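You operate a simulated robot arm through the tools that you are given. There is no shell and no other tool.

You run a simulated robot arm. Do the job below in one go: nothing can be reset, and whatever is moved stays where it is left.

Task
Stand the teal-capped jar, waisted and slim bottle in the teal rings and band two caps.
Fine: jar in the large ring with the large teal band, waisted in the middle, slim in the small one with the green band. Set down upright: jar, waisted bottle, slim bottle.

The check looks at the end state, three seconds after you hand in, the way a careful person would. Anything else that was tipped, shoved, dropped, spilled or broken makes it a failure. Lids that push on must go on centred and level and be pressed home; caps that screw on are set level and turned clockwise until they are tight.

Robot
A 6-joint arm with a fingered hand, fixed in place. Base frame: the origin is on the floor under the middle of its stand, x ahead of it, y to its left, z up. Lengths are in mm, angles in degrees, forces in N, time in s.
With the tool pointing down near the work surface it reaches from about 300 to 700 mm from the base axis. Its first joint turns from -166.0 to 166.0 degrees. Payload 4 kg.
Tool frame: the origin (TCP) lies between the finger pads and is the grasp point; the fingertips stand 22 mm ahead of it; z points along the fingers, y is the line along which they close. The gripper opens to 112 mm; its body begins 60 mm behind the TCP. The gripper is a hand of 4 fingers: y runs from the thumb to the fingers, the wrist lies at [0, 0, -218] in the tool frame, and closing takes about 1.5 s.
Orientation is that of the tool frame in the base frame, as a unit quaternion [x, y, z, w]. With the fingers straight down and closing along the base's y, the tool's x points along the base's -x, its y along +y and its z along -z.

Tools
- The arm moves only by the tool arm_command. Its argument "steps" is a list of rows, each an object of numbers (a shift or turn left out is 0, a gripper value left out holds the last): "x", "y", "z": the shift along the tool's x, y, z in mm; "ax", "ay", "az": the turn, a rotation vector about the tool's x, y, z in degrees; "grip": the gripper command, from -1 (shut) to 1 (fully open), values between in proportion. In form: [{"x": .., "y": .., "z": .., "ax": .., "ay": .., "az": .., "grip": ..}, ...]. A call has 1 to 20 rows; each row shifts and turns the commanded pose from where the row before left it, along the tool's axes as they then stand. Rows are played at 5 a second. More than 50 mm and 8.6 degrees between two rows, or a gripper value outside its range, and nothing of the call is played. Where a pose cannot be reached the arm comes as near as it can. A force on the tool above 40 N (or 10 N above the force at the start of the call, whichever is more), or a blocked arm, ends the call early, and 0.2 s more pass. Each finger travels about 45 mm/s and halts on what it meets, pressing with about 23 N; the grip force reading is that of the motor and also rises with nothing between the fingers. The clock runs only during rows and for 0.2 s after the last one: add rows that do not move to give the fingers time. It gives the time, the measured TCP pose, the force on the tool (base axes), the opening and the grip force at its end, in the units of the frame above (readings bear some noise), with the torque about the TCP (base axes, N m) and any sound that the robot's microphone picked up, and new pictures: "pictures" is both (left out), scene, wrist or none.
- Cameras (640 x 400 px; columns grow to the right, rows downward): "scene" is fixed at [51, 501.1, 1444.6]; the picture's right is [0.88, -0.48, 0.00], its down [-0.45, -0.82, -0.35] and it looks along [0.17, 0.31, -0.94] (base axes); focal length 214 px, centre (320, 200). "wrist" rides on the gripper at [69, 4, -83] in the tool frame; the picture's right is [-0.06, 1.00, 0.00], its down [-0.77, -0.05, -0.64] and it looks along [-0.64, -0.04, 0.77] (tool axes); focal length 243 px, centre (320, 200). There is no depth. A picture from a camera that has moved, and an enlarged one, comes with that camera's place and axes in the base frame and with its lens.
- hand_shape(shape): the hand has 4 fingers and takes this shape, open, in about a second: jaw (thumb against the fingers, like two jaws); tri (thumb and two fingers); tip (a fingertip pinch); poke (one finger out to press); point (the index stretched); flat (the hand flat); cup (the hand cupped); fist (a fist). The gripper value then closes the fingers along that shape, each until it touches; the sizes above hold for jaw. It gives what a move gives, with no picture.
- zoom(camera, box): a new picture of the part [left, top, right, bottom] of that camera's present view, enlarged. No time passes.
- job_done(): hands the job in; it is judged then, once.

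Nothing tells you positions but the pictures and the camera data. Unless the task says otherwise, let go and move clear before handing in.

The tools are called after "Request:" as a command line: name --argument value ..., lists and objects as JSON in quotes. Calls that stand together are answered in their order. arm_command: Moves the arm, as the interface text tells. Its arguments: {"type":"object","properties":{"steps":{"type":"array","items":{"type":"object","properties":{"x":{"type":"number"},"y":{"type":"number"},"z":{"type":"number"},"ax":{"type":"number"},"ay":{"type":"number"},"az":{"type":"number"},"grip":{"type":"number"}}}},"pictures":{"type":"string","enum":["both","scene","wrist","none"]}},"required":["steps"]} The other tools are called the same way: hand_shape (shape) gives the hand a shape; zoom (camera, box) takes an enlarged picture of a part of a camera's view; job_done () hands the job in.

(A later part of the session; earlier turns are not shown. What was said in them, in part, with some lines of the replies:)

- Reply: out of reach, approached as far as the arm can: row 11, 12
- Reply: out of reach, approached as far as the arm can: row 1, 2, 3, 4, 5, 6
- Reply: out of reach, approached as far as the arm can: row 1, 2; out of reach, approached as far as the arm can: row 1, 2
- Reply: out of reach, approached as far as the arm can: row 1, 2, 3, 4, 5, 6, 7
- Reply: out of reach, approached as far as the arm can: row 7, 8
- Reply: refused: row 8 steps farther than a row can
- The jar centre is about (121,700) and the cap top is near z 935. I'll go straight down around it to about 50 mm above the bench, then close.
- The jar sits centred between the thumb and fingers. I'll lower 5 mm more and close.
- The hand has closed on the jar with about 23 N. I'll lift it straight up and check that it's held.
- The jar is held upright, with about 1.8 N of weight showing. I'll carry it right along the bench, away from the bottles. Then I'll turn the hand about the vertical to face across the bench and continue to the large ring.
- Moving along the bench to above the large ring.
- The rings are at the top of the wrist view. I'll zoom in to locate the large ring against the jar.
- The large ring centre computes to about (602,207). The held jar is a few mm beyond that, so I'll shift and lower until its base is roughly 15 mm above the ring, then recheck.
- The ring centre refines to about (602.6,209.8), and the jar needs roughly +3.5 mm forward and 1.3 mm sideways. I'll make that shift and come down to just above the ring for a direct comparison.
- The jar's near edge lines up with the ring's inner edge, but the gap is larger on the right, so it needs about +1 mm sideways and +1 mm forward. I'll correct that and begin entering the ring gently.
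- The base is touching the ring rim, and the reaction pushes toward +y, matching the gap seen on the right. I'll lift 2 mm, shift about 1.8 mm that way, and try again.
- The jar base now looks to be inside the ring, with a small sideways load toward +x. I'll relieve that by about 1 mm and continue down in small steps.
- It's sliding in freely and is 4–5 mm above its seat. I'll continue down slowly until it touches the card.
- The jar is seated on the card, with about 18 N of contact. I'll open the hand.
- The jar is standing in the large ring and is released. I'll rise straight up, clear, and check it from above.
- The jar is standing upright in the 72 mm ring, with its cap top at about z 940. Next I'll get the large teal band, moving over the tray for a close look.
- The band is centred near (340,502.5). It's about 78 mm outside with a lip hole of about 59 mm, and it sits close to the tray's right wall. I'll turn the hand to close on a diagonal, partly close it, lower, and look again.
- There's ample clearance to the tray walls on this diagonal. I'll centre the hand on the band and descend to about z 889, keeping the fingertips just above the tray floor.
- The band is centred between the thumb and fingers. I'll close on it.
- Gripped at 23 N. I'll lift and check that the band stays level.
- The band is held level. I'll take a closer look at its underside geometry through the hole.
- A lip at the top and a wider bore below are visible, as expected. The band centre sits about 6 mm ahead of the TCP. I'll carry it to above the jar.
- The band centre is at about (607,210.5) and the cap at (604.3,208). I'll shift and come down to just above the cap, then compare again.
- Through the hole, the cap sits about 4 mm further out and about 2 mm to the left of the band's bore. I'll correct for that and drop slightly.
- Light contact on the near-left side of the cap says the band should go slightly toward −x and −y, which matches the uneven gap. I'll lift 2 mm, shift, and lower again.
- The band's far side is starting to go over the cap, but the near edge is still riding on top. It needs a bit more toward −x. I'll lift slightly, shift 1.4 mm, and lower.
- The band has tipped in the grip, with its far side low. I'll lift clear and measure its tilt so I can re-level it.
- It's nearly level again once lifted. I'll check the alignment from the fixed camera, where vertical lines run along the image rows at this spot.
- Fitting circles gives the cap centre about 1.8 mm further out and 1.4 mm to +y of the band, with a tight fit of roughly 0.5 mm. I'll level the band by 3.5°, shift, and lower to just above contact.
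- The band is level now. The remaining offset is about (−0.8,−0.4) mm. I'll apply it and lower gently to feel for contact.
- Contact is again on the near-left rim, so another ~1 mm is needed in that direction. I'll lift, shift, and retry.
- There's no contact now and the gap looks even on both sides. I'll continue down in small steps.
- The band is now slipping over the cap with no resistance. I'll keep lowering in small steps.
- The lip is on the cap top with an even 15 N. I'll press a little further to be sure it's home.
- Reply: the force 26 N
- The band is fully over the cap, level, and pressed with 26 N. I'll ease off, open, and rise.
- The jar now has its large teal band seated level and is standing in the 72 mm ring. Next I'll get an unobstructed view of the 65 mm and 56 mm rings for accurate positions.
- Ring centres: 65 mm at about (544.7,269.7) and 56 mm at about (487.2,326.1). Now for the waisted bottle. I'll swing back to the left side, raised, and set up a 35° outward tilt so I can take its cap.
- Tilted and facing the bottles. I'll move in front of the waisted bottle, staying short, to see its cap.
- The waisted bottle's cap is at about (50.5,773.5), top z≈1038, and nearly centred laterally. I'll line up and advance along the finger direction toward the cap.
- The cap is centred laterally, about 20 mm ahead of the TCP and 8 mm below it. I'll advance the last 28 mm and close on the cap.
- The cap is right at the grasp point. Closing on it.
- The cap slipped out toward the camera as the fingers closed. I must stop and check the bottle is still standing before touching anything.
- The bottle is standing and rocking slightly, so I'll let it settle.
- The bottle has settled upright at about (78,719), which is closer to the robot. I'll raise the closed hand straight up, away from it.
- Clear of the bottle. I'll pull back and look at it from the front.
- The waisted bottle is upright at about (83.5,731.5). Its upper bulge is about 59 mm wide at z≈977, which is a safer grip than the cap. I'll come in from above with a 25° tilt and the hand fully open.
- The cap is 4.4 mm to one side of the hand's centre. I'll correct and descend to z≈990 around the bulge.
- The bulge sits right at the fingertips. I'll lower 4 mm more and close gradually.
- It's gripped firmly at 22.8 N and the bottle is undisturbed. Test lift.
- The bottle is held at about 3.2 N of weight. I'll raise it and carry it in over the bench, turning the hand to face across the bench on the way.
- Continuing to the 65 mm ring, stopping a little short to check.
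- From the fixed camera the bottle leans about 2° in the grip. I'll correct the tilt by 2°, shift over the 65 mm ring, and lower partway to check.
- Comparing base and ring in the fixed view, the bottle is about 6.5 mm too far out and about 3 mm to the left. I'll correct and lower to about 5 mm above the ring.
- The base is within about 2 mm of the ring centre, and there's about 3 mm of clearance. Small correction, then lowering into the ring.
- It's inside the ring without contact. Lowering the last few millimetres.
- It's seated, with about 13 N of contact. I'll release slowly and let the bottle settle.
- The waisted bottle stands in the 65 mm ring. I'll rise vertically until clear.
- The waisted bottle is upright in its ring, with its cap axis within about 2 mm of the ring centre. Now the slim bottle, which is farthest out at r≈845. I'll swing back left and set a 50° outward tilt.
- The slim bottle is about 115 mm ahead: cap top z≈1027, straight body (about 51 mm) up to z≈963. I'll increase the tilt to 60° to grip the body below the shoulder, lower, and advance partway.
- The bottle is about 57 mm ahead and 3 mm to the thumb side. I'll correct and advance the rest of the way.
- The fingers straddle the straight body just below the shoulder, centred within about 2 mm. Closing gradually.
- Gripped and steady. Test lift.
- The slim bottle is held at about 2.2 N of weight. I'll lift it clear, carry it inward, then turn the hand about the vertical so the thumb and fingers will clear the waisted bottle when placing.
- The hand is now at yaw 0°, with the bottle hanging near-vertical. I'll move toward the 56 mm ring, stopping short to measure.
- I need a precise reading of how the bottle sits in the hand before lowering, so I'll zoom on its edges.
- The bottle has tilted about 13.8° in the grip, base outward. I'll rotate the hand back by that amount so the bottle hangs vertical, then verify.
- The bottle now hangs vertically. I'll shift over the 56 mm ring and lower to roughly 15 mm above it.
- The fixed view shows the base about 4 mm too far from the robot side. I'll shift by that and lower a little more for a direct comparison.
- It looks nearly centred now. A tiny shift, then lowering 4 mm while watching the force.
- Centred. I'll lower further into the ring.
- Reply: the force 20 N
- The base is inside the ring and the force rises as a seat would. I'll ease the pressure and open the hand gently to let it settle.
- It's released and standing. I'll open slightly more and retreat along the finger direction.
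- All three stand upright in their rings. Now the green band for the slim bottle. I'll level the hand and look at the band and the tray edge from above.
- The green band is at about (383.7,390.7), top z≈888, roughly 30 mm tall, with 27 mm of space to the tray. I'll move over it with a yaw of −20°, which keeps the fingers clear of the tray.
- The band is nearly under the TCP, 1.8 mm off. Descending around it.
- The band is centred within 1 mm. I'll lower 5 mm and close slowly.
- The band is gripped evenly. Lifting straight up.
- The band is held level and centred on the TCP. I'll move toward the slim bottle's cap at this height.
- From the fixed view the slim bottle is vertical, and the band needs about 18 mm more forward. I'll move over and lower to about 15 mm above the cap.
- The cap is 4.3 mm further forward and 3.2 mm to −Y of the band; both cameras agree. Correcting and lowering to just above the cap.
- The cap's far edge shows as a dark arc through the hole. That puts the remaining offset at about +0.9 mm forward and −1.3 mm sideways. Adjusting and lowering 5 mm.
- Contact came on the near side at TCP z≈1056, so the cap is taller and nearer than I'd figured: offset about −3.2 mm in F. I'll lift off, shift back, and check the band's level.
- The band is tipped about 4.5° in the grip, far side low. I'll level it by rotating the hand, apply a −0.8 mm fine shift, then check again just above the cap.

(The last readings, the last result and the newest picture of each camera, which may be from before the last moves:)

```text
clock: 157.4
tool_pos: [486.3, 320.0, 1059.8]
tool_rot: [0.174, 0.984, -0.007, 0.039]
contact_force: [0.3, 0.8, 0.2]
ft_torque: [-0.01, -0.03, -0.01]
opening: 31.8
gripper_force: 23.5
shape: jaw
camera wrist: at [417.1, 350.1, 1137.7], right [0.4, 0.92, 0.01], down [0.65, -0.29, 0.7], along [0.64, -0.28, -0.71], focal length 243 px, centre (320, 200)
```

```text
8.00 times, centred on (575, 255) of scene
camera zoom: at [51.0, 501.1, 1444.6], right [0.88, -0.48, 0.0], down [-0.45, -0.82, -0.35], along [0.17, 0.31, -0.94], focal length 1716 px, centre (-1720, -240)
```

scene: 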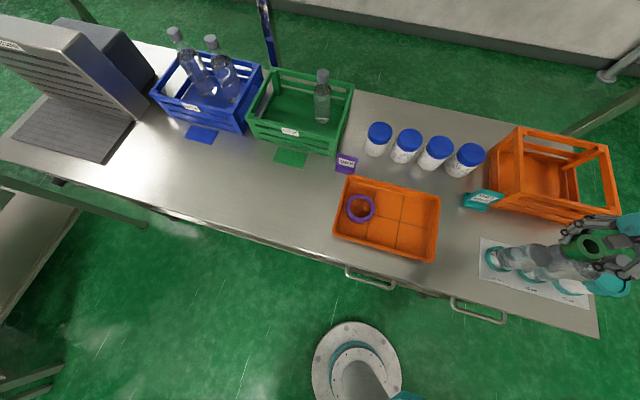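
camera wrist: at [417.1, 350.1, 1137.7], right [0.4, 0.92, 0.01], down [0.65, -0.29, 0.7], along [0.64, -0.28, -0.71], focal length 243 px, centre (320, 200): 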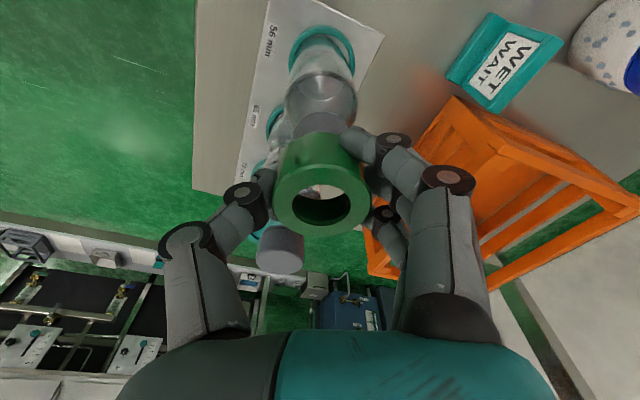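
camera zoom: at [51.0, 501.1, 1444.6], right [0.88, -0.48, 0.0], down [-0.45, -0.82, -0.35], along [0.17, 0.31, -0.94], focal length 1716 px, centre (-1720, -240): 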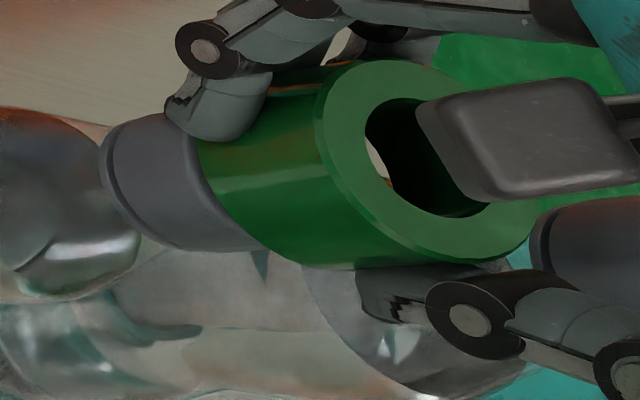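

Level within about 1° now. The remaining offset is roughly +1 mm in both directions. Adjusting and lowering gently to feel contact.

Request:
arm_command --steps '[{"x": -1.0, "y": 1.0}, {"z": 2}, {"z": 2}, {"z": 1}, {}]' --pictures "wrist"

Request:
zoom --camera "wrist" --box '[285, 165, 365, 235]'

Request:
zoom --camera "scene" --box '[535, 235, 615, 275]'

```text
clock: 158.6
tool_pos: [486.9, 321.4, 1054.8]
tool_rot: [0.173, 0.984, -0.007, 0.039]
contact_force: [0.4, -1.3, 10.6]
ft_torque: [0.02, 0.12, 0.0]
opening: 32.6
gripper_force: 22.9
shape: jaw
camera wrist: at [417.8, 351.6, 1133.2], right [0.4, 0.92, 0.01], down [0.65, -0.29, 0.7], along [0.64, -0.28, -0.71], focal length 243 px, centre (320, 200)
```

wrist: 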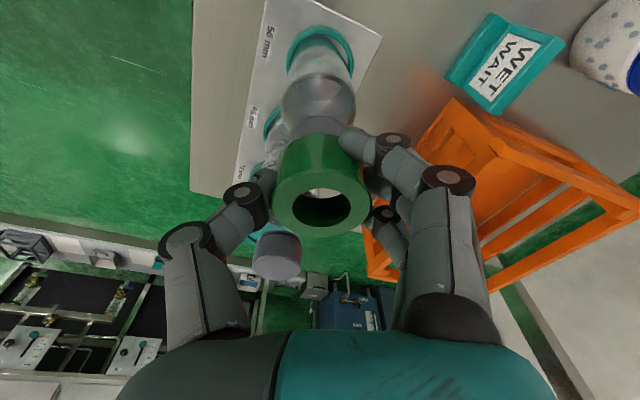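

```text
5.71 times, centred on (325, 200) of wrist
camera zoom: at [417.8, 351.6, 1133.2], right [0.4, 0.92, 0.01], down [0.65, -0.29, 0.7], along [0.64, -0.28, -0.71], focal length 1386 px, centre (291, 200)
```

zoom: 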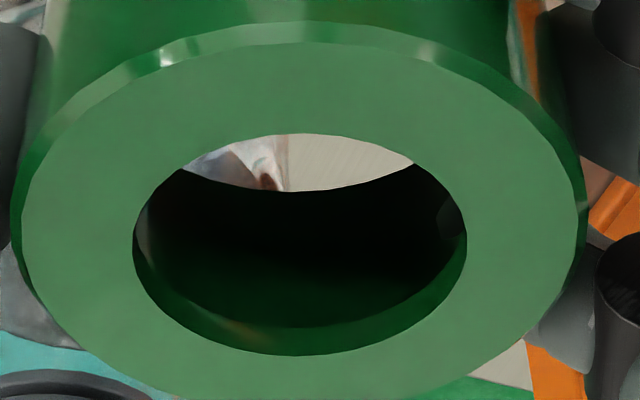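

```text
8.00 times, centred on (575, 255) of scene
camera zoom: at [51.0, 501.1, 1444.6], right [0.88, -0.48, 0.0], down [-0.45, -0.82, -0.35], along [0.17, 0.31, -0.94], focal length 1716 px, centre (-1720, -240)
```

zoom: 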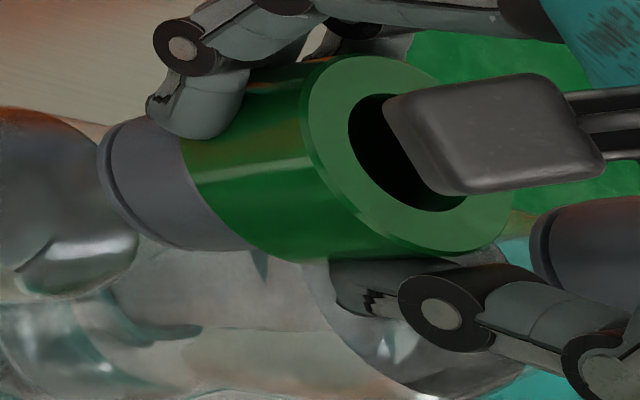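

Near-side contact again, centre of pressure about 11 mm toward the robot, so the band must move further back. Lifting, shifting −1.6 mm, and retrying.

Request:
arm_command --steps '[{"z": -4}, {"x": 1.6}, {"z": 2}, {"z": 2}, {}]' --pictures "wrist"

Request:
zoom --camera "wrist" --box '[285, 165, 365, 235]'

Request:
zoom --camera "scene" --box '[535, 235, 615, 275]'

```text
clock: 159.8
tool_pos: [485.2, 322.1, 1054.3]
tool_rot: [0.174, 0.984, -0.006, 0.039]
contact_force: [0.4, -1.1, 12.2]
ft_torque: [0.01, 0.18, -0.03]
opening: 32.5
gripper_force: 22.1
shape: jaw
camera wrist: at [416.3, 352.5, 1132.5], right [0.4, 0.92, 0.01], down [0.65, -0.29, 0.7], along [0.64, -0.28, -0.71], focal length 243 px, centre (320, 200)
```

wrist: 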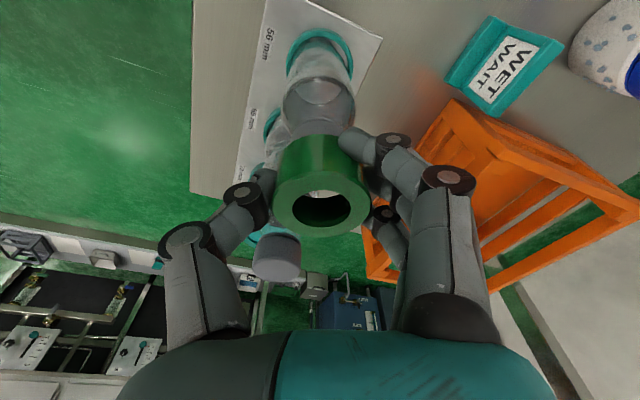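

```text
5.71 times, centred on (325, 200) of wrist
camera zoom: at [416.3, 352.5, 1132.5], right [0.4, 0.92, 0.01], down [0.65, -0.29, 0.7], along [0.64, -0.28, -0.71], focal length 1386 px, centre (291, 200)
```

zoom: 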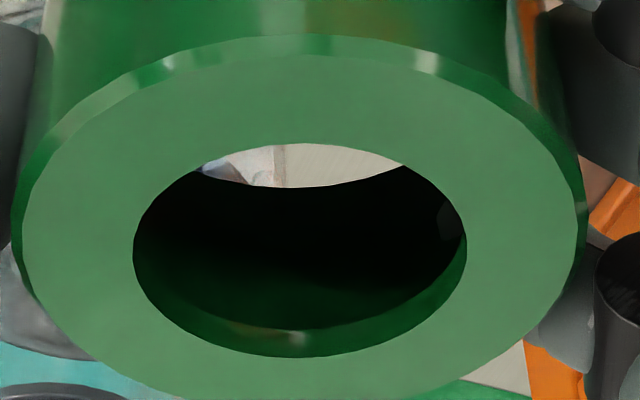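

```text
8.00 times, centred on (575, 255) of scene
camera zoom: at [51.0, 501.1, 1444.6], right [0.88, -0.48, 0.0], down [-0.45, -0.82, -0.35], along [0.17, 0.31, -0.94], focal length 1716 px, centre (-1720, -240)
```

zoom: 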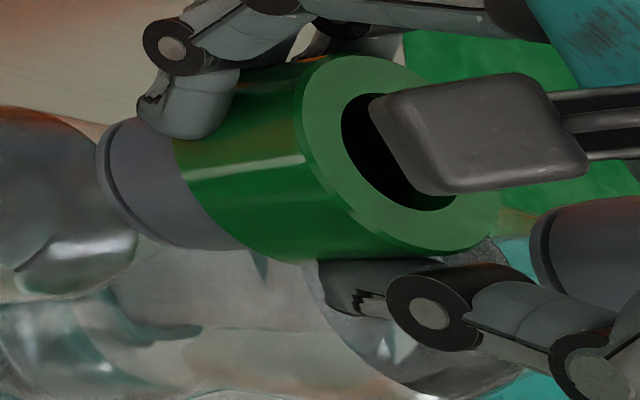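

Request:
arm_command --steps '[{"z": -5}, {"x": 1.0, "y": -0.6}, {}]' --pictures "wrist"

Request:
zoom --camera "wrist" --box '[240, 90, 400, 250]'

Request:
zoom --camera "scene" --box '[535, 235, 615, 275]'

```text
clock: 160.6
tool_pos: [482.4, 321.3, 1058.4]
tool_rot: [0.172, 0.984, -0.006, 0.038]
contact_force: [0.9, -0.3, -0.4]
ft_torque: [0.01, 0.01, 0.0]
opening: 32.0
gripper_force: 22.7
shape: jaw
camera wrist: at [414.6, 352.4, 1136.6], right [0.4, 0.92, 0.0], down [0.65, -0.29, 0.7], along [0.64, -0.28, -0.71], focal length 243 px, centre (320, 200)
```

wrist: 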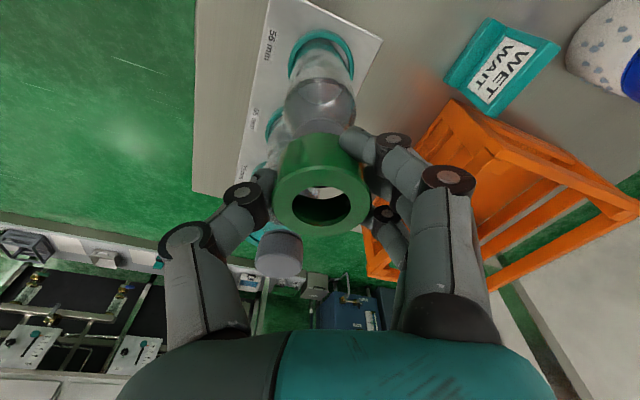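

```text
2.50 times, centred on (320, 170) of wrist
camera zoom: at [414.6, 352.4, 1136.6], right [0.4, 0.92, 0.0], down [0.65, -0.29, 0.7], along [0.64, -0.28, -0.71], focal length 606 px, centre (320, 275)
```

zoom: 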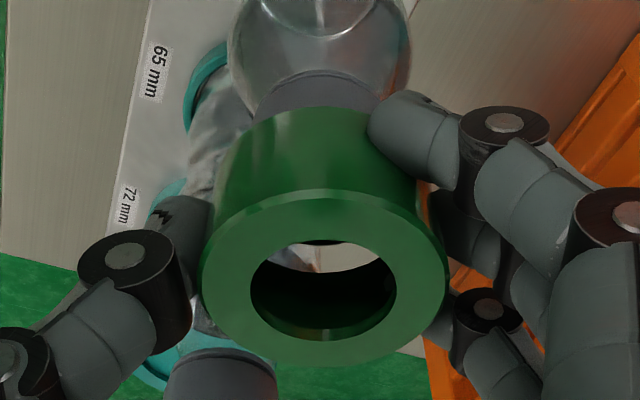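

```text
8.00 times, centred on (575, 255) of scene
camera zoom: at [51.0, 501.1, 1444.6], right [0.88, -0.48, 0.0], down [-0.45, -0.82, -0.35], along [0.17, 0.31, -0.94], focal length 1716 px, centre (-1720, -240)
```

zoom: 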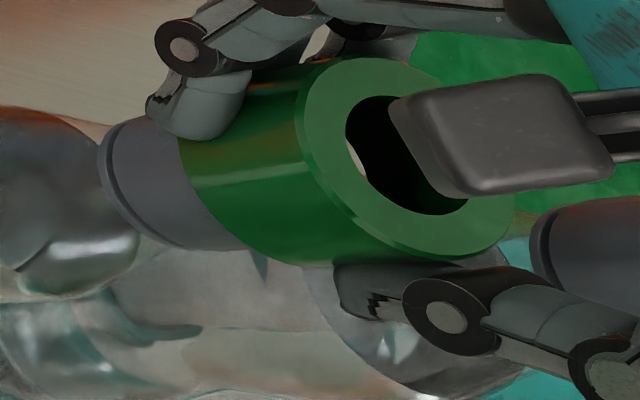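

Request:
zoom --camera "wrist" --box '[295, 175, 355, 215]'

Request:
zoom --camera "wrist" --box '[280, 100, 370, 150]'

```text
10.00 times, centred on (325, 195) of wrist
camera zoom: at [414.6, 352.4, 1136.6], right [0.4, 0.92, 0.0], down [0.65, -0.29, 0.7], along [0.64, -0.28, -0.71], focal length 2426 px, centre (270, 250)
```

zoom: 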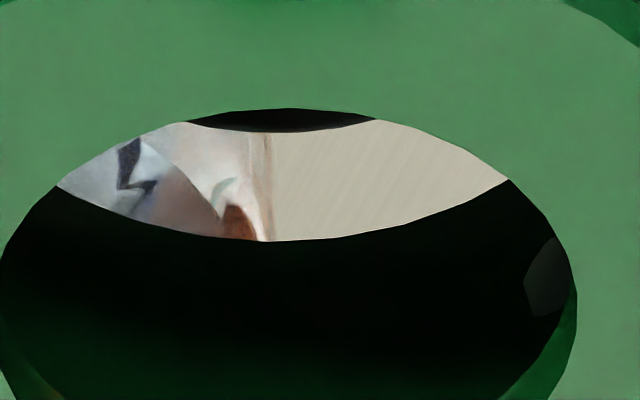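

```text
7.11 times, centred on (325, 125) of wrist
camera zoom: at [414.6, 352.4, 1136.6], right [0.4, 0.92, 0.0], down [0.65, -0.29, 0.7], along [0.64, -0.28, -0.71], focal length 1725 px, centre (284, 733)
```

zoom: 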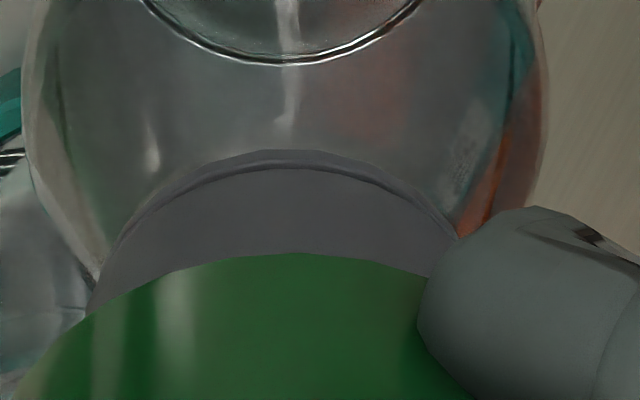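

The two estimates bracket zero offset now. I'll lower gently and use the contact direction.

Request:
arm_command --steps '[{"z": 1.5}, {"z": 1.5}, {"z": 1}, {}]' --pictures "wrist"

Request:
zoom --camera "wrist" --box '[240, 90, 400, 250]'

```text
clock: 161.6
tool_pos: [483.6, 323.1, 1055.9]
tool_rot: [0.174, 0.984, -0.007, 0.038]
contact_force: [-0.2, 0.4, 0.5]
ft_torque: [-0.01, 0.04, 0.02]
opening: 32.1
gripper_force: 22.8
shape: jaw
camera wrist: at [414.6, 352.4, 1132.9], right [0.4, 0.92, 0.01], down [0.65, -0.29, 0.7], along [0.64, -0.28, -0.71], focal length 243 px, centre (320, 200)
```

wrist: 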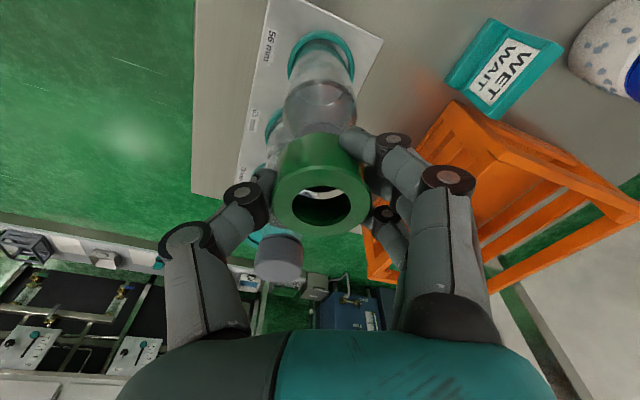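

```text
2.50 times, centred on (320, 170) of wrist
camera zoom: at [414.6, 352.4, 1132.9], right [0.4, 0.92, 0.01], down [0.65, -0.29, 0.7], along [0.64, -0.28, -0.71], focal length 606 px, centre (320, 275)
```

zoom: 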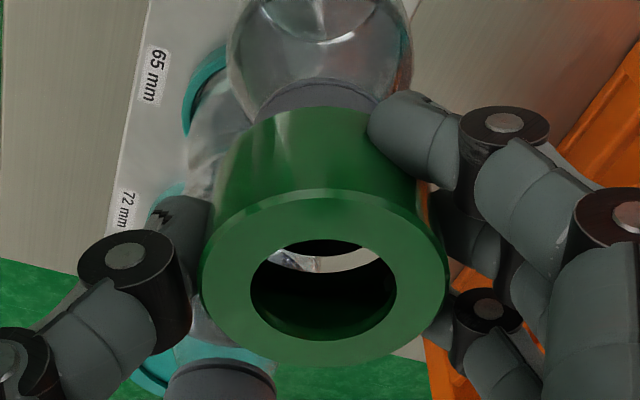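

Request:
arm_command --steps '[{"z": 1}, {"z": 1}, {}]' --pictures "wrist"

Request:
zoom --camera "wrist" --box '[280, 165, 370, 235]'

```text
clock: 162.4
tool_pos: [483.5, 322.1, 1052.4]
tool_rot: [0.173, 0.984, -0.007, 0.038]
contact_force: [0.2, -0.8, -0.8]
ft_torque: [0.01, -0.01, 0.01]
opening: 32.1
gripper_force: 23.0
shape: jaw
camera wrist: at [414.7, 351.9, 1130.7], right [0.4, 0.92, 0.01], down [0.65, -0.29, 0.7], along [0.64, -0.28, -0.71], focal length 243 px, centre (320, 200)
```

wrist: 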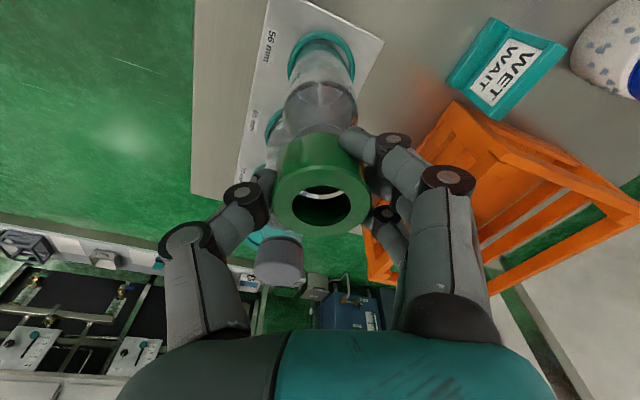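

```text
5.71 times, centred on (325, 200) of wrist
camera zoom: at [414.7, 351.9, 1130.7], right [0.4, 0.92, 0.01], down [0.65, -0.29, 0.7], along [0.64, -0.28, -0.71], focal length 1386 px, centre (291, 200)
```

zoom: 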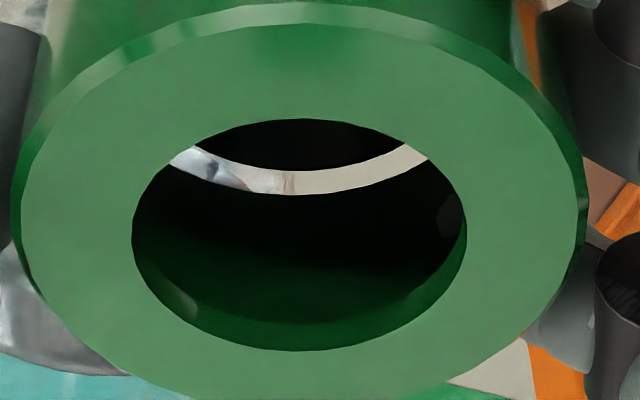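

No contact at 1052.4, which is below the earlier contact height. The band is slipping over the cap evenly, so I'll continue down in small steps.

Request:
arm_command --steps '[{"z": 1.5}, {"z": 1.5}, {}]' --pictures "wrist"

Request:
zoom --camera "wrist" --box '[240, 90, 400, 250]'

Request:
zoom --camera "scene" --box '[535, 235, 615, 275]'

```text
clock: 163.2
tool_pos: [485.3, 323.1, 1049.8]
tool_rot: [0.173, 0.984, -0.007, 0.038]
contact_force: [-0.7, -0.4, 0.4]
ft_torque: [-0.02, 0.01, 0.02]
opening: 32.1
gripper_force: 23.3
shape: jaw
camera wrist: at [416.3, 353.1, 1127.7], right [0.4, 0.92, 0.01], down [0.65, -0.29, 0.7], along [0.64, -0.28, -0.71], focal length 243 px, centre (320, 200)
```

wrist: 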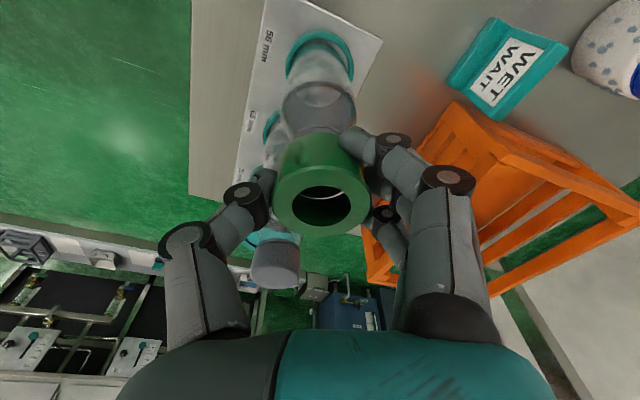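

```text
2.50 times, centred on (320, 170) of wrist
camera zoom: at [416.3, 353.1, 1127.7], right [0.4, 0.92, 0.01], down [0.65, -0.29, 0.7], along [0.64, -0.28, -0.71], focal length 606 px, centre (320, 275)
```

zoom: 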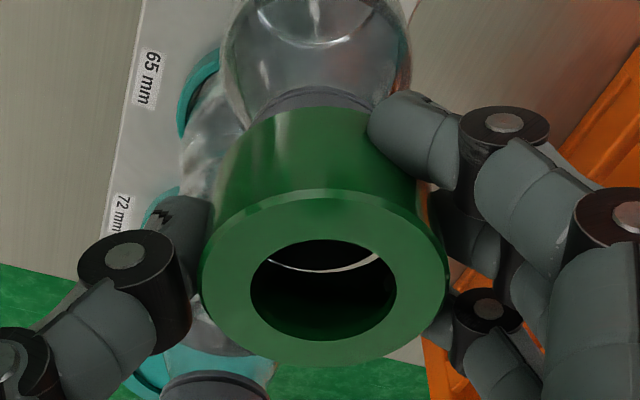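

```text
8.00 times, centred on (575, 255) of scene
camera zoom: at [51.0, 501.1, 1444.6], right [0.88, -0.48, 0.0], down [-0.45, -0.82, -0.35], along [0.17, 0.31, -0.94], focal length 1716 px, centre (-1720, -240)
```

zoom: 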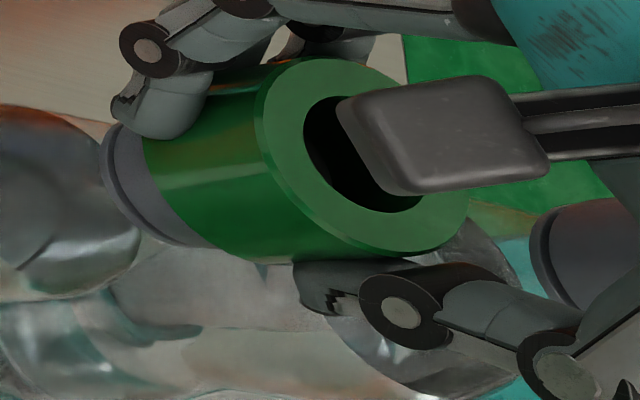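

Request:
arm_command --steps '[{"z": 1.5}, {"z": 1.5}, {"z": 1.5}, {}]' --pictures "wrist"

Request:
zoom --camera "wrist" --box '[240, 90, 400, 250]'

```text
clock: 164.2
tool_pos: [484.4, 320.3, 1044.7]
tool_rot: [0.174, 0.984, -0.007, 0.039]
contact_force: [0.0, 1.3, 0.7]
ft_torque: [-0.01, 0.01, 0.01]
opening: 32.1
gripper_force: 23.1
shape: jaw
camera wrist: at [416.5, 351.4, 1122.7], right [0.4, 0.92, 0.01], down [0.65, -0.29, 0.7], along [0.64, -0.28, -0.71], focal length 243 px, centre (320, 200)
```

wrist: 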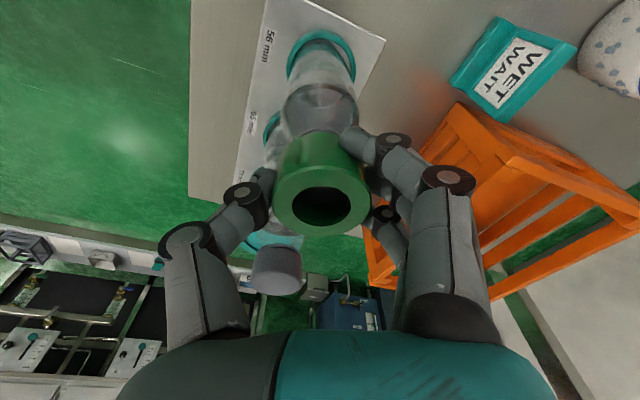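

```text
2.50 times, centred on (320, 170) of wrist
camera zoom: at [416.5, 351.4, 1122.7], right [0.4, 0.92, 0.01], down [0.65, -0.29, 0.7], along [0.64, -0.28, -0.71], focal length 606 px, centre (320, 275)
```

zoom: 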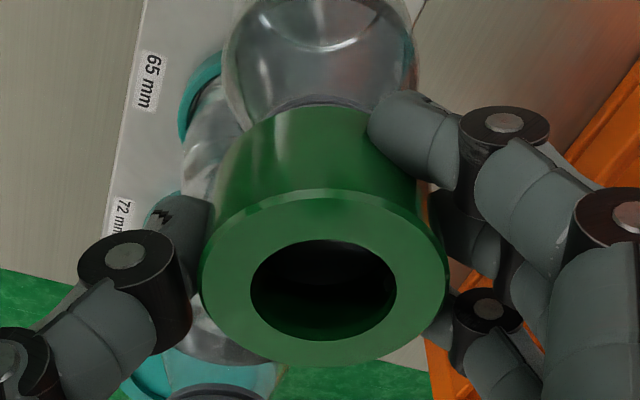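

Request:
arm_command --steps '[{"z": 1.5}, {"z": 1.5}, {"z": 1.5}, {}]' --pictures "none"

Request:
arm_command --steps '[{"z": 1.5}, {"z": 1.5}, {}]' --pictures "wrist"

Request:
zoom --camera "wrist" --box '[240, 90, 400, 250]'

Request:
zoom --camera "scene" --box '[535, 235, 615, 275]'

```text
clock: 165.2
tool_pos: [485.4, 321.5, 1041.1]
tool_rot: [0.174, 0.984, -0.008, 0.039]
contact_force: [0.3, -1.4, -1.2]
ft_torque: [-0.01, 0.01, 0.03]
opening: 32.3
gripper_force: 22.9
shape: jaw
```

```text
clock: 166.0
tool_pos: [485.5, 322.6, 1038.3]
tool_rot: [0.173, 0.984, -0.007, 0.039]
contact_force: [-0.3, -0.3, 1.1]
ft_torque: [0.03, 0.02, 0.04]
opening: 32.0
gripper_force: 23.3
shape: jaw
camera wrist: at [416.2, 352.4, 1115.9], right [0.4, 0.92, 0.01], down [0.65, -0.29, 0.7], along [0.64, -0.28, -0.71], focal length 243 px, centre (320, 200)
```

wrist: 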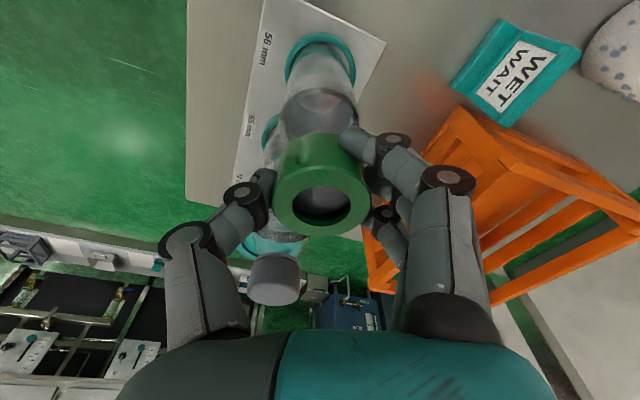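

```text
2.50 times, centred on (320, 170) of wrist
camera zoom: at [416.2, 352.4, 1115.9], right [0.4, 0.92, 0.01], down [0.65, -0.29, 0.7], along [0.64, -0.28, -0.71], focal length 606 px, centre (320, 275)
```

zoom: 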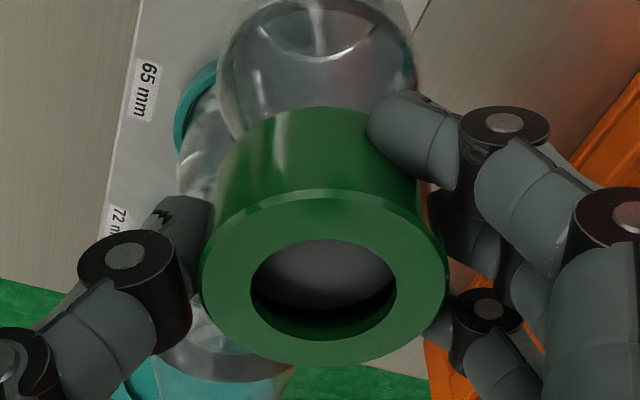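

```text
8.00 times, centred on (575, 255) of scene
camera zoom: at [51.0, 501.1, 1444.6], right [0.88, -0.48, 0.0], down [-0.45, -0.82, -0.35], along [0.17, 0.31, -0.94], focal length 1716 px, centre (-1720, -240)
```

zoom: 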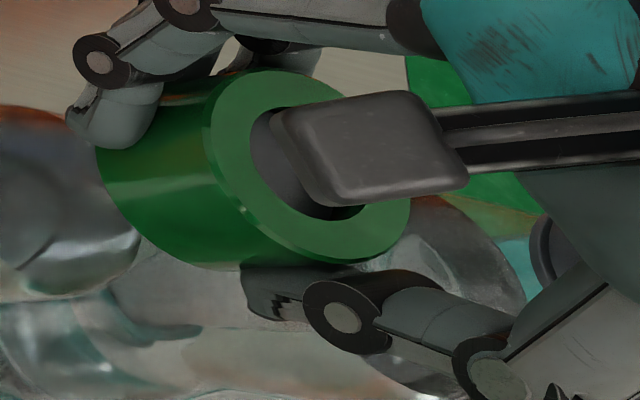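

Request:
arm_command --steps '[{"z": 1}, {"z": 1}, {"z": 1}, {}]' --pictures "wrist"

Request:
zoom --camera "wrist" --box '[240, 90, 400, 250]'

```text
clock: 167.0
tool_pos: [486.1, 321.4, 1035.4]
tool_rot: [0.174, 0.984, -0.007, 0.039]
contact_force: [-0.8, 0.4, -0.1]
ft_torque: [-0.01, 0.04, 0.03]
opening: 32.2
gripper_force: 22.6
shape: jaw
camera wrist: at [416.5, 351.5, 1113.1], right [0.4, 0.92, 0.01], down [0.65, -0.29, 0.7], along [0.64, -0.28, -0.71], focal length 243 px, centre (320, 200)
```

wrist: 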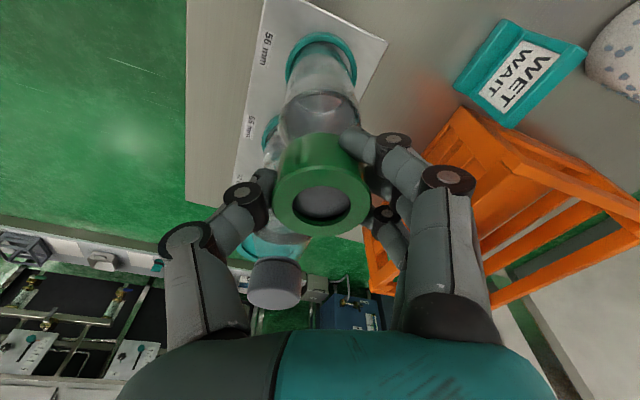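

```text
2.50 times, centred on (320, 170) of wrist
camera zoom: at [416.5, 351.5, 1113.1], right [0.4, 0.92, 0.01], down [0.65, -0.29, 0.7], along [0.64, -0.28, -0.71], focal length 606 px, centre (320, 275)
```

zoom: 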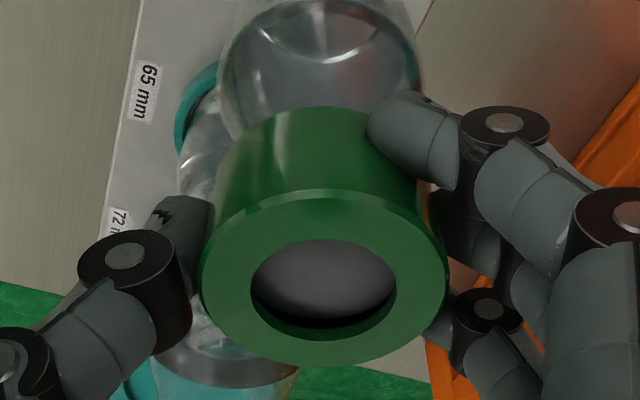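

Request:
arm_command --steps '[{"z": 1}, {"z": 1}, {"z": 0.7}, {}]' --pictures "wrist"

Request:
zoom --camera "wrist" --box '[240, 90, 400, 250]'

```text
clock: 168.0
tool_pos: [485.6, 321.6, 1032.8]
tool_rot: [0.174, 0.984, -0.006, 0.039]
contact_force: [-1.4, 0.2, 9.4]
ft_torque: [0.01, -0.01, -0.01]
opening: 32.2
gripper_force: 23.1
shape: jaw
camera wrist: at [416.5, 351.9, 1110.7], right [0.4, 0.92, 0.01], down [0.65, -0.29, 0.7], along [0.64, -0.28, -0.71], focal length 243 px, centre (320, 200)
```

wrist: 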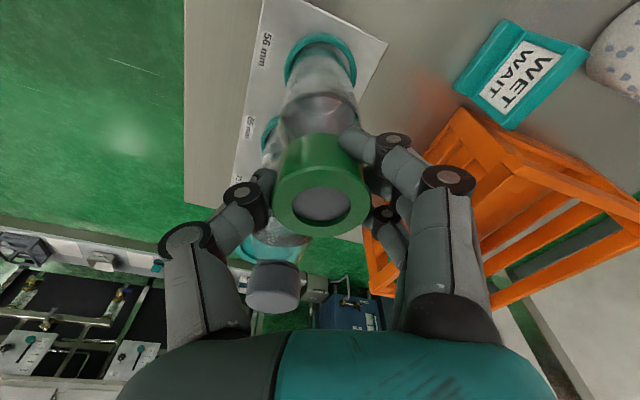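

```text
2.50 times, centred on (320, 170) of wrist
camera zoom: at [416.5, 351.9, 1110.7], right [0.4, 0.92, 0.01], down [0.65, -0.29, 0.7], along [0.64, -0.28, -0.71], focal length 606 px, centre (320, 275)
```

zoom: 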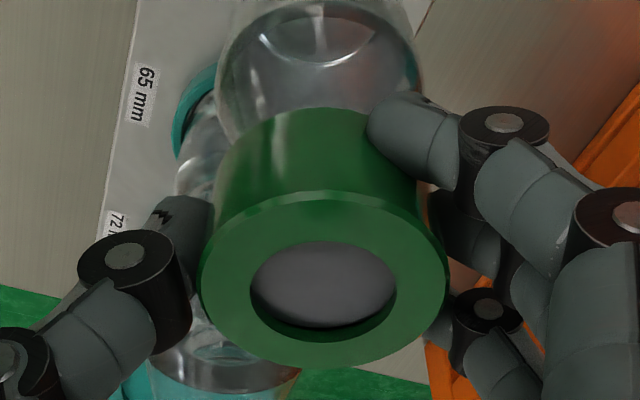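

The lip is on the cap top: 9.4 N, no tilting torque. Pressing a bit more to seat it fully.

Request:
arm_command --steps '[{"z": 0.7}, {"z": 0.7}, {}, {}]' --pictures "both"

Request:
zoom --camera "wrist" --box '[240, 90, 400, 250]'

Request:
zoom --camera "scene" --box '[480, 215, 640, 305]'

```text
clock: 169.0
tool_pos: [485.7, 320.7, 1032.0]
tool_rot: [0.173, 0.984, -0.006, 0.039]
contact_force: [-1.8, 0.0, 27.1]
ft_torque: [0.02, 0.03, -0.04]
opening: 33.0
gripper_force: 23.2
shape: jaw
camera wrist: at [416.4, 351.9, 1109.5], right [0.4, 0.92, 0.01], down [0.65, -0.29, 0.7], along [0.64, -0.28, -0.71], focal length 243 px, centre (320, 200)
```

scene: 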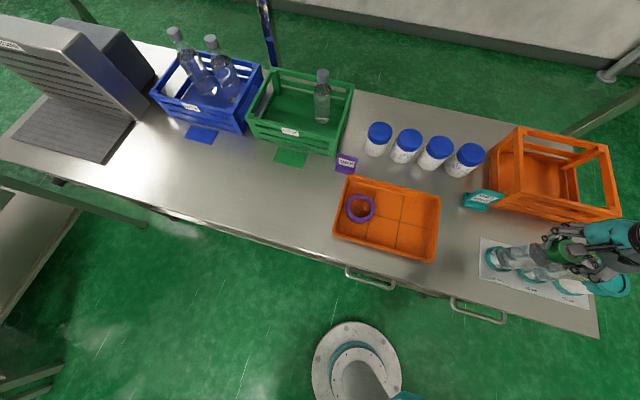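
wrist: 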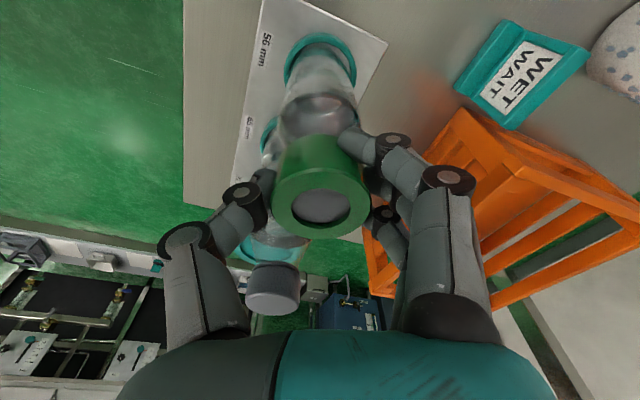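

```text
2.50 times, centred on (320, 170) of wrist
camera zoom: at [416.4, 351.9, 1109.5], right [0.4, 0.92, 0.01], down [0.65, -0.29, 0.7], along [0.64, -0.28, -0.71], focal length 606 px, centre (320, 275)
```

zoom: 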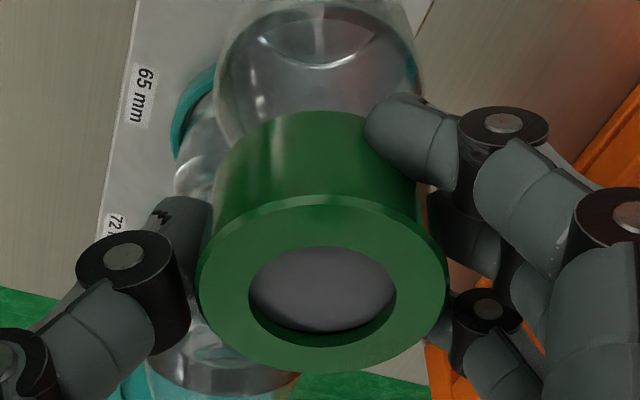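

```text
4.00 times, centred on (560, 260) of scene
camera zoom: at [51.0, 501.1, 1444.6], right [0.88, -0.48, 0.0], down [-0.45, -0.82, -0.35], along [0.17, 0.31, -0.94], focal length 858 px, centre (-640, -40)
```

zoom: 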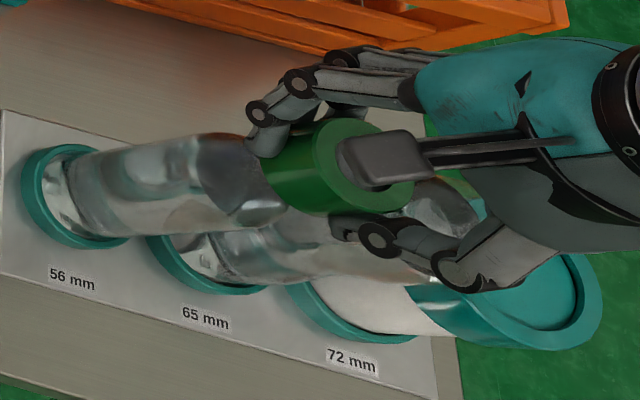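

Pressed home with 27 N. Easing off, opening gently, then rising straight up.

Request:
arm_command --steps '[{"z": -1.2}, {"grip": -0.4}, {"grip": -0.25}, {"grip": -0.1}, {"grip": 0.1}, {"grip": 0.25}, {}, {}]' --pictures "wrist"

Request:
arm_command --steps '[{"x": -0.8, "z": -10}, {"x": -1.6, "z": -20}, {"x": -2.4, "z": -30}, {"x": -3.1, "z": -40}, {}]' --pictures "both"

Request:
zoom --camera "scene" --box '[480, 215, 640, 305]'

Request:
zoom --camera "wrist" --box '[200, 20, 440, 220]'

```text
clock: 170.8
tool_pos: [484.5, 321.0, 1032.0]
tool_rot: [0.173, 0.984, -0.007, 0.039]
contact_force: [0.5, -0.6, -0.7]
ft_torque: [-0.01, 0.03, -0.01]
opening: 69.4
gripper_force: 0.1
shape: jaw
camera wrist: at [416.0, 351.8, 1110.3], right [0.4, 0.92, 0.01], down [0.65, -0.29, 0.7], along [0.64, -0.28, -0.71], focal length 243 px, centre (320, 200)
```

wrist: 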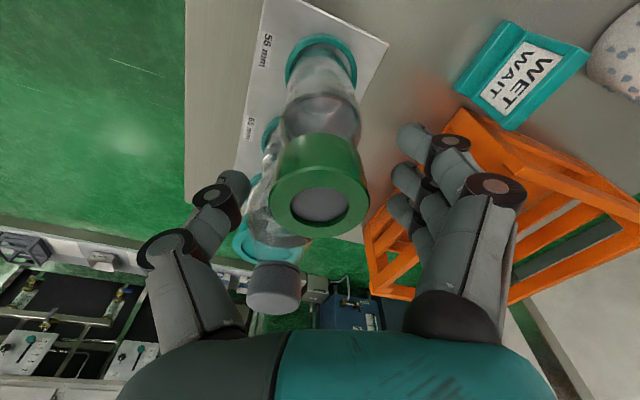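

```text
clock: 172.0
tool_pos: [486.7, 319.5, 1133.9]
tool_rot: [0.173, 0.984, -0.006, 0.039]
contact_force: [-0.8, -1.4, 0.0]
ft_torque: [0.0, -0.02, 0.02]
opening: 69.7
gripper_force: 0.0
shape: jaw
camera wrist: at [417.3, 350.1, 1211.2], right [0.4, 0.92, 0.01], down [0.65, -0.29, 0.7], along [0.64, -0.28, -0.71], focal length 243 px, centre (320, 200)
```

scene: 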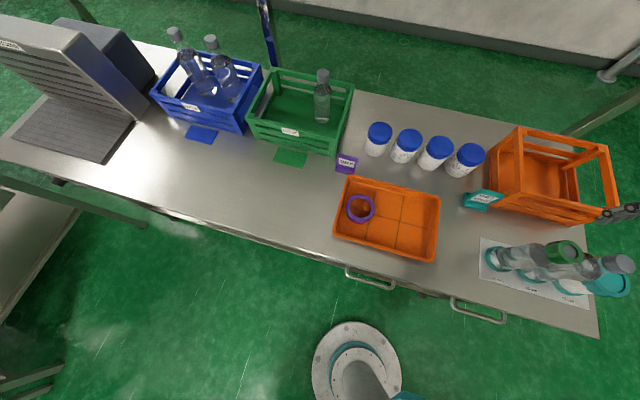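
wrist: 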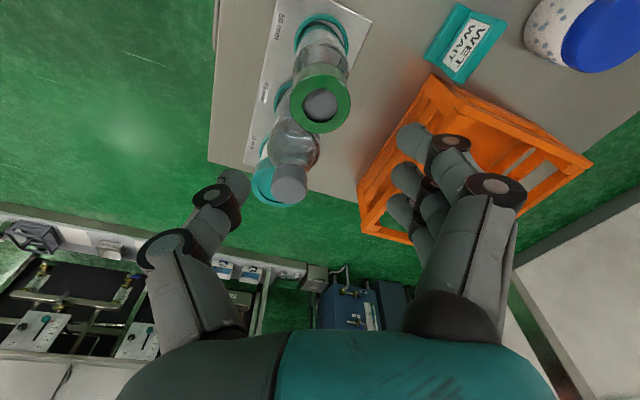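

```text
4.00 times, centred on (560, 260) of scene
camera zoom: at [51.0, 501.1, 1444.6], right [0.88, -0.48, 0.0], down [-0.45, -0.82, -0.35], along [0.17, 0.31, -0.94], focal length 858 px, centre (-640, -40)
```

zoom: 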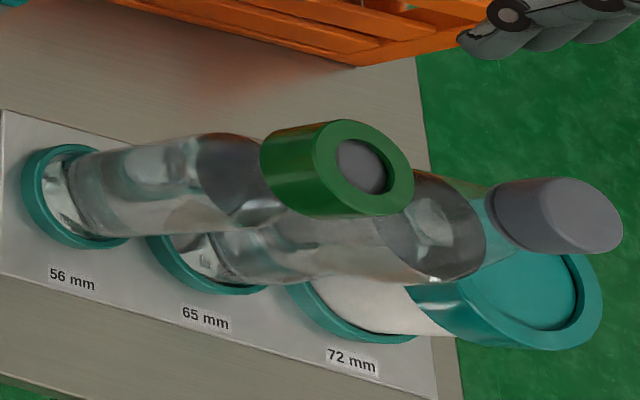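

```text
2.00 times, centred on (320, 120) of wrist
camera zoom: at [417.3, 350.1, 1211.2], right [0.4, 0.92, 0.01], down [0.65, -0.29, 0.7], along [0.64, -0.28, -0.71], focal length 485 px, centre (320, 360)
```

zoom: 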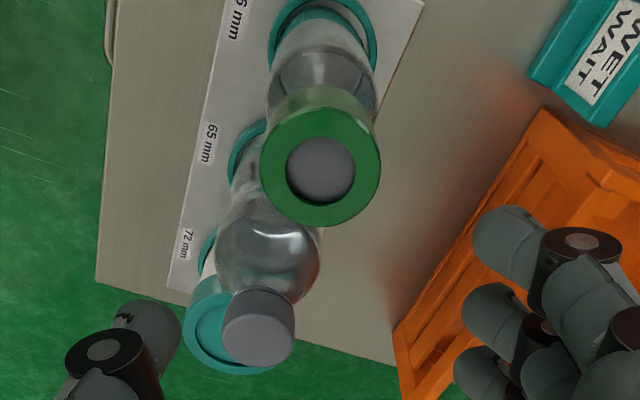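

Everything is placed. I'll take close looks at each ring and band before handing in.

Request:
zoom --camera "scene" --box '[480, 235, 540, 280]'

Request:
zoom --camera "scene" --box '[540, 230, 640, 300]'

Request:
zoom --camera "wrist" --box '[280, 0, 380, 80]'

Request:
zoom --camera "wrist" --box '[270, 50, 370, 150]'

Request:
zoom --camera "scene" --box '[140, 10, 480, 270]'

```text
8.89 times, centred on (510, 258) of scene
camera zoom: at [51.0, 501.1, 1444.6], right [0.88, -0.48, 0.0], down [-0.45, -0.82, -0.35], along [0.17, 0.31, -0.94], focal length 1906 px, centre (-1369, -311)
```

zoom: 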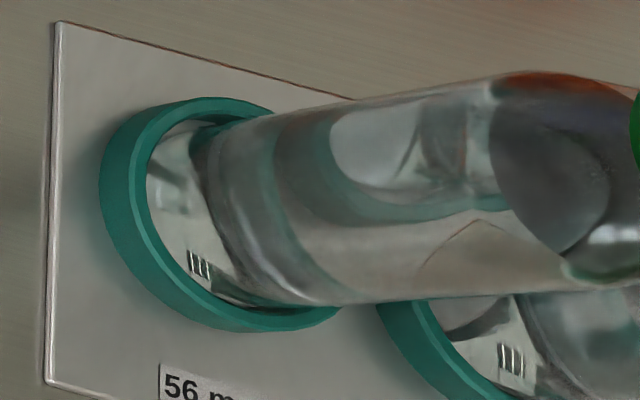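

```text
5.71 times, centred on (590, 265) of scene
camera zoom: at [51.0, 501.1, 1444.6], right [0.88, -0.48, 0.0], down [-0.45, -0.82, -0.35], along [0.17, 0.31, -0.94], focal length 1226 px, centre (-1223, -171)
```

zoom: 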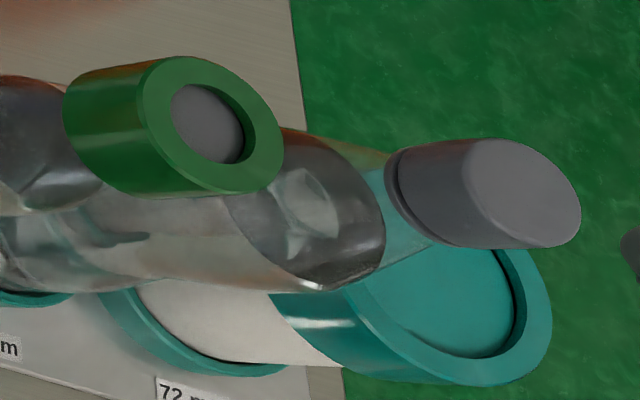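

```text
5.00 times, centred on (330, 40) of wrist
camera zoom: at [417.3, 350.1, 1211.2], right [0.4, 0.92, 0.01], down [0.65, -0.29, 0.7], along [0.64, -0.28, -0.71], focal length 1213 px, centre (270, 1000)
```

zoom: 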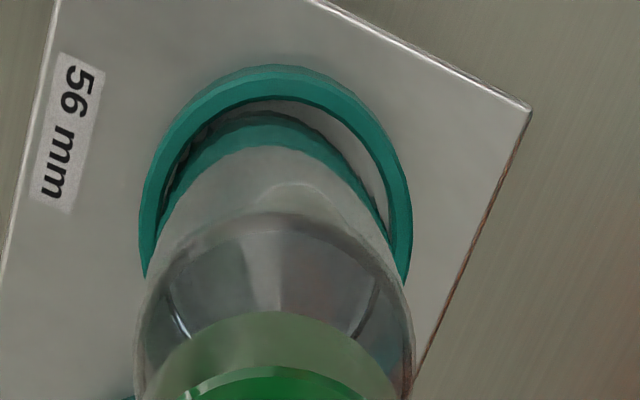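

```text
4.00 times, centred on (320, 100) of wrist
camera zoom: at [417.3, 350.1, 1211.2], right [0.4, 0.92, 0.01], down [0.65, -0.29, 0.7], along [0.64, -0.28, -0.71], focal length 970 px, centre (320, 600)
```

zoom: 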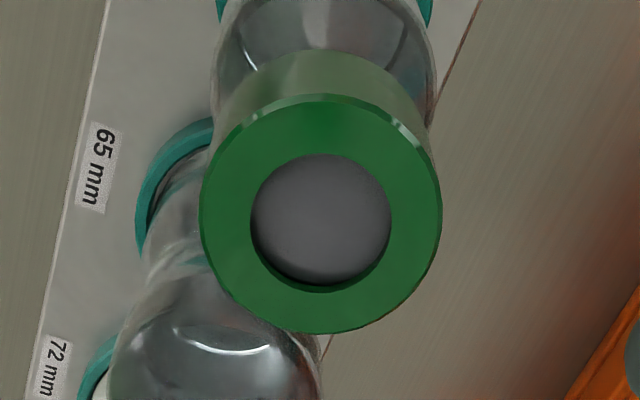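

```text
1.54 times, centred on (310, 140) of scene
camera zoom: at [51.0, 501.1, 1444.6], right [0.88, -0.48, 0.0], down [-0.45, -0.82, -0.35], along [0.17, 0.31, -0.94], focal length 330 px, centre (335, 292)
```

zoom: 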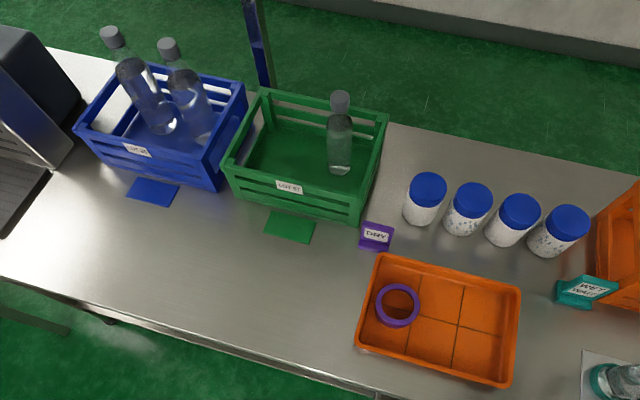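

The jar with its large teal band is in the 72 mm ring, the waisted bottle in the 65 mm ring, and the slim bottle with its green band in the 56 mm ring. All are upright with bands level, and nothing else has moved. I'll back the hand well clear before handing in.

Request:
arm_command --steps '[{"z": -30}, {"x": 35, "z": -10}, {"x": 35}, {"x": 35}, {"x": 35}, {}, {}]' --pictures "both"

Request:
zoom --camera "scene" --box '[470, 215, 640, 315]'

```text
clock: 173.6
tool_pos: [351.2, 364.6, 1163.2]
tool_rot: [0.174, 0.984, -0.007, 0.038]
contact_force: [0.4, 0.2, -0.1]
ft_torque: [0.01, 0.02, 0.05]
opening: 69.5
gripper_force: 0.1
shape: jaw
camera wrist: at [282.2, 396.0, 1241.0], right [0.4, 0.92, 0.01], down [0.65, -0.29, 0.7], along [0.64, -0.28, -0.71], focal length 243 px, centre (320, 200)
```

scene: 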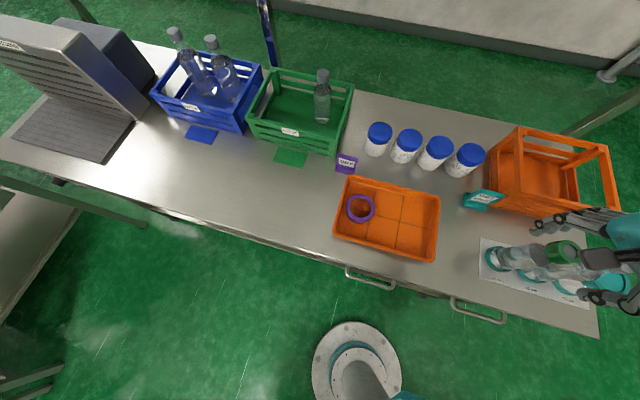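
wrist: 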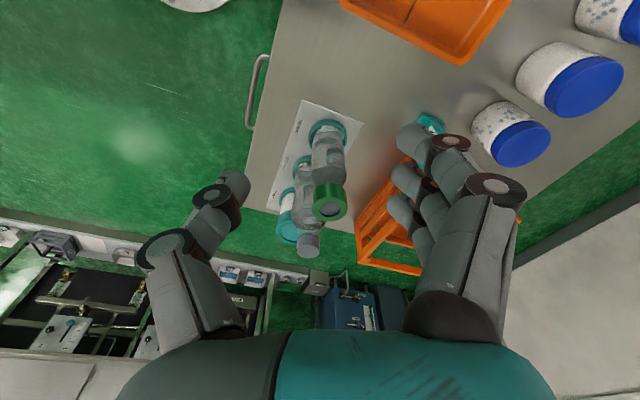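

```text
3.76 times, centred on (555, 265) of scene
camera zoom: at [51.0, 501.1, 1444.6], right [0.88, -0.48, 0.0], down [-0.45, -0.82, -0.35], along [0.17, 0.31, -0.94], focal length 807 px, centre (-565, -45)
```

zoom: 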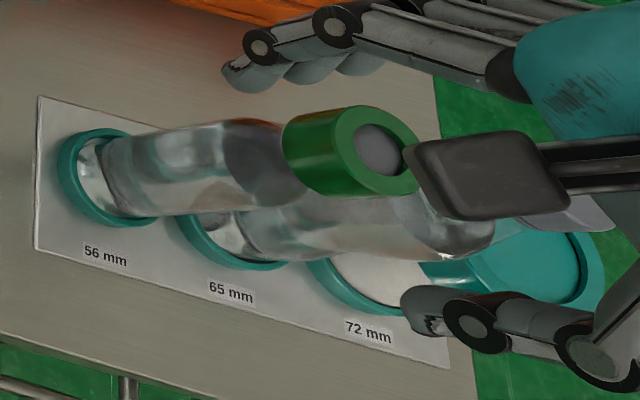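

The hand is clear, about 130 mm above and back from the bottles. The three containers stand in their rings with both bands seated, so I'm handing the job in.

Request:
job_done

```text
The job is handed in.
```

The job is handed in. All three containers are standing upright in their rings, and both bands are seated level on their caps.

| Container | Ring | Band |
|---|---|---|
| Teal-capped jar | 72 mm (large) | Large teal band, pressed home at about 26 N |
| Waisted bottle | 65 mm (middle) | None |
| Slim bottle | 56 mm (small) | Green band, pressed home at about 27 N |

They were set down in the order you gave: jar, waisted bottle, slim bottle.

- **Slip on the waisted bottle:** my first grip on its cap slipped. The bottle slid about 50 mm across the bench and rocked, but it stayed upright and touched nothing else. I then gripped it by the body instead.
- **Everything else:** in the final pictures the purple band, the crates and the blue-lidded jars look to be where they started, and I saw nothing tipped or spilled.

The hand let go and was backed well clear before I handed in.
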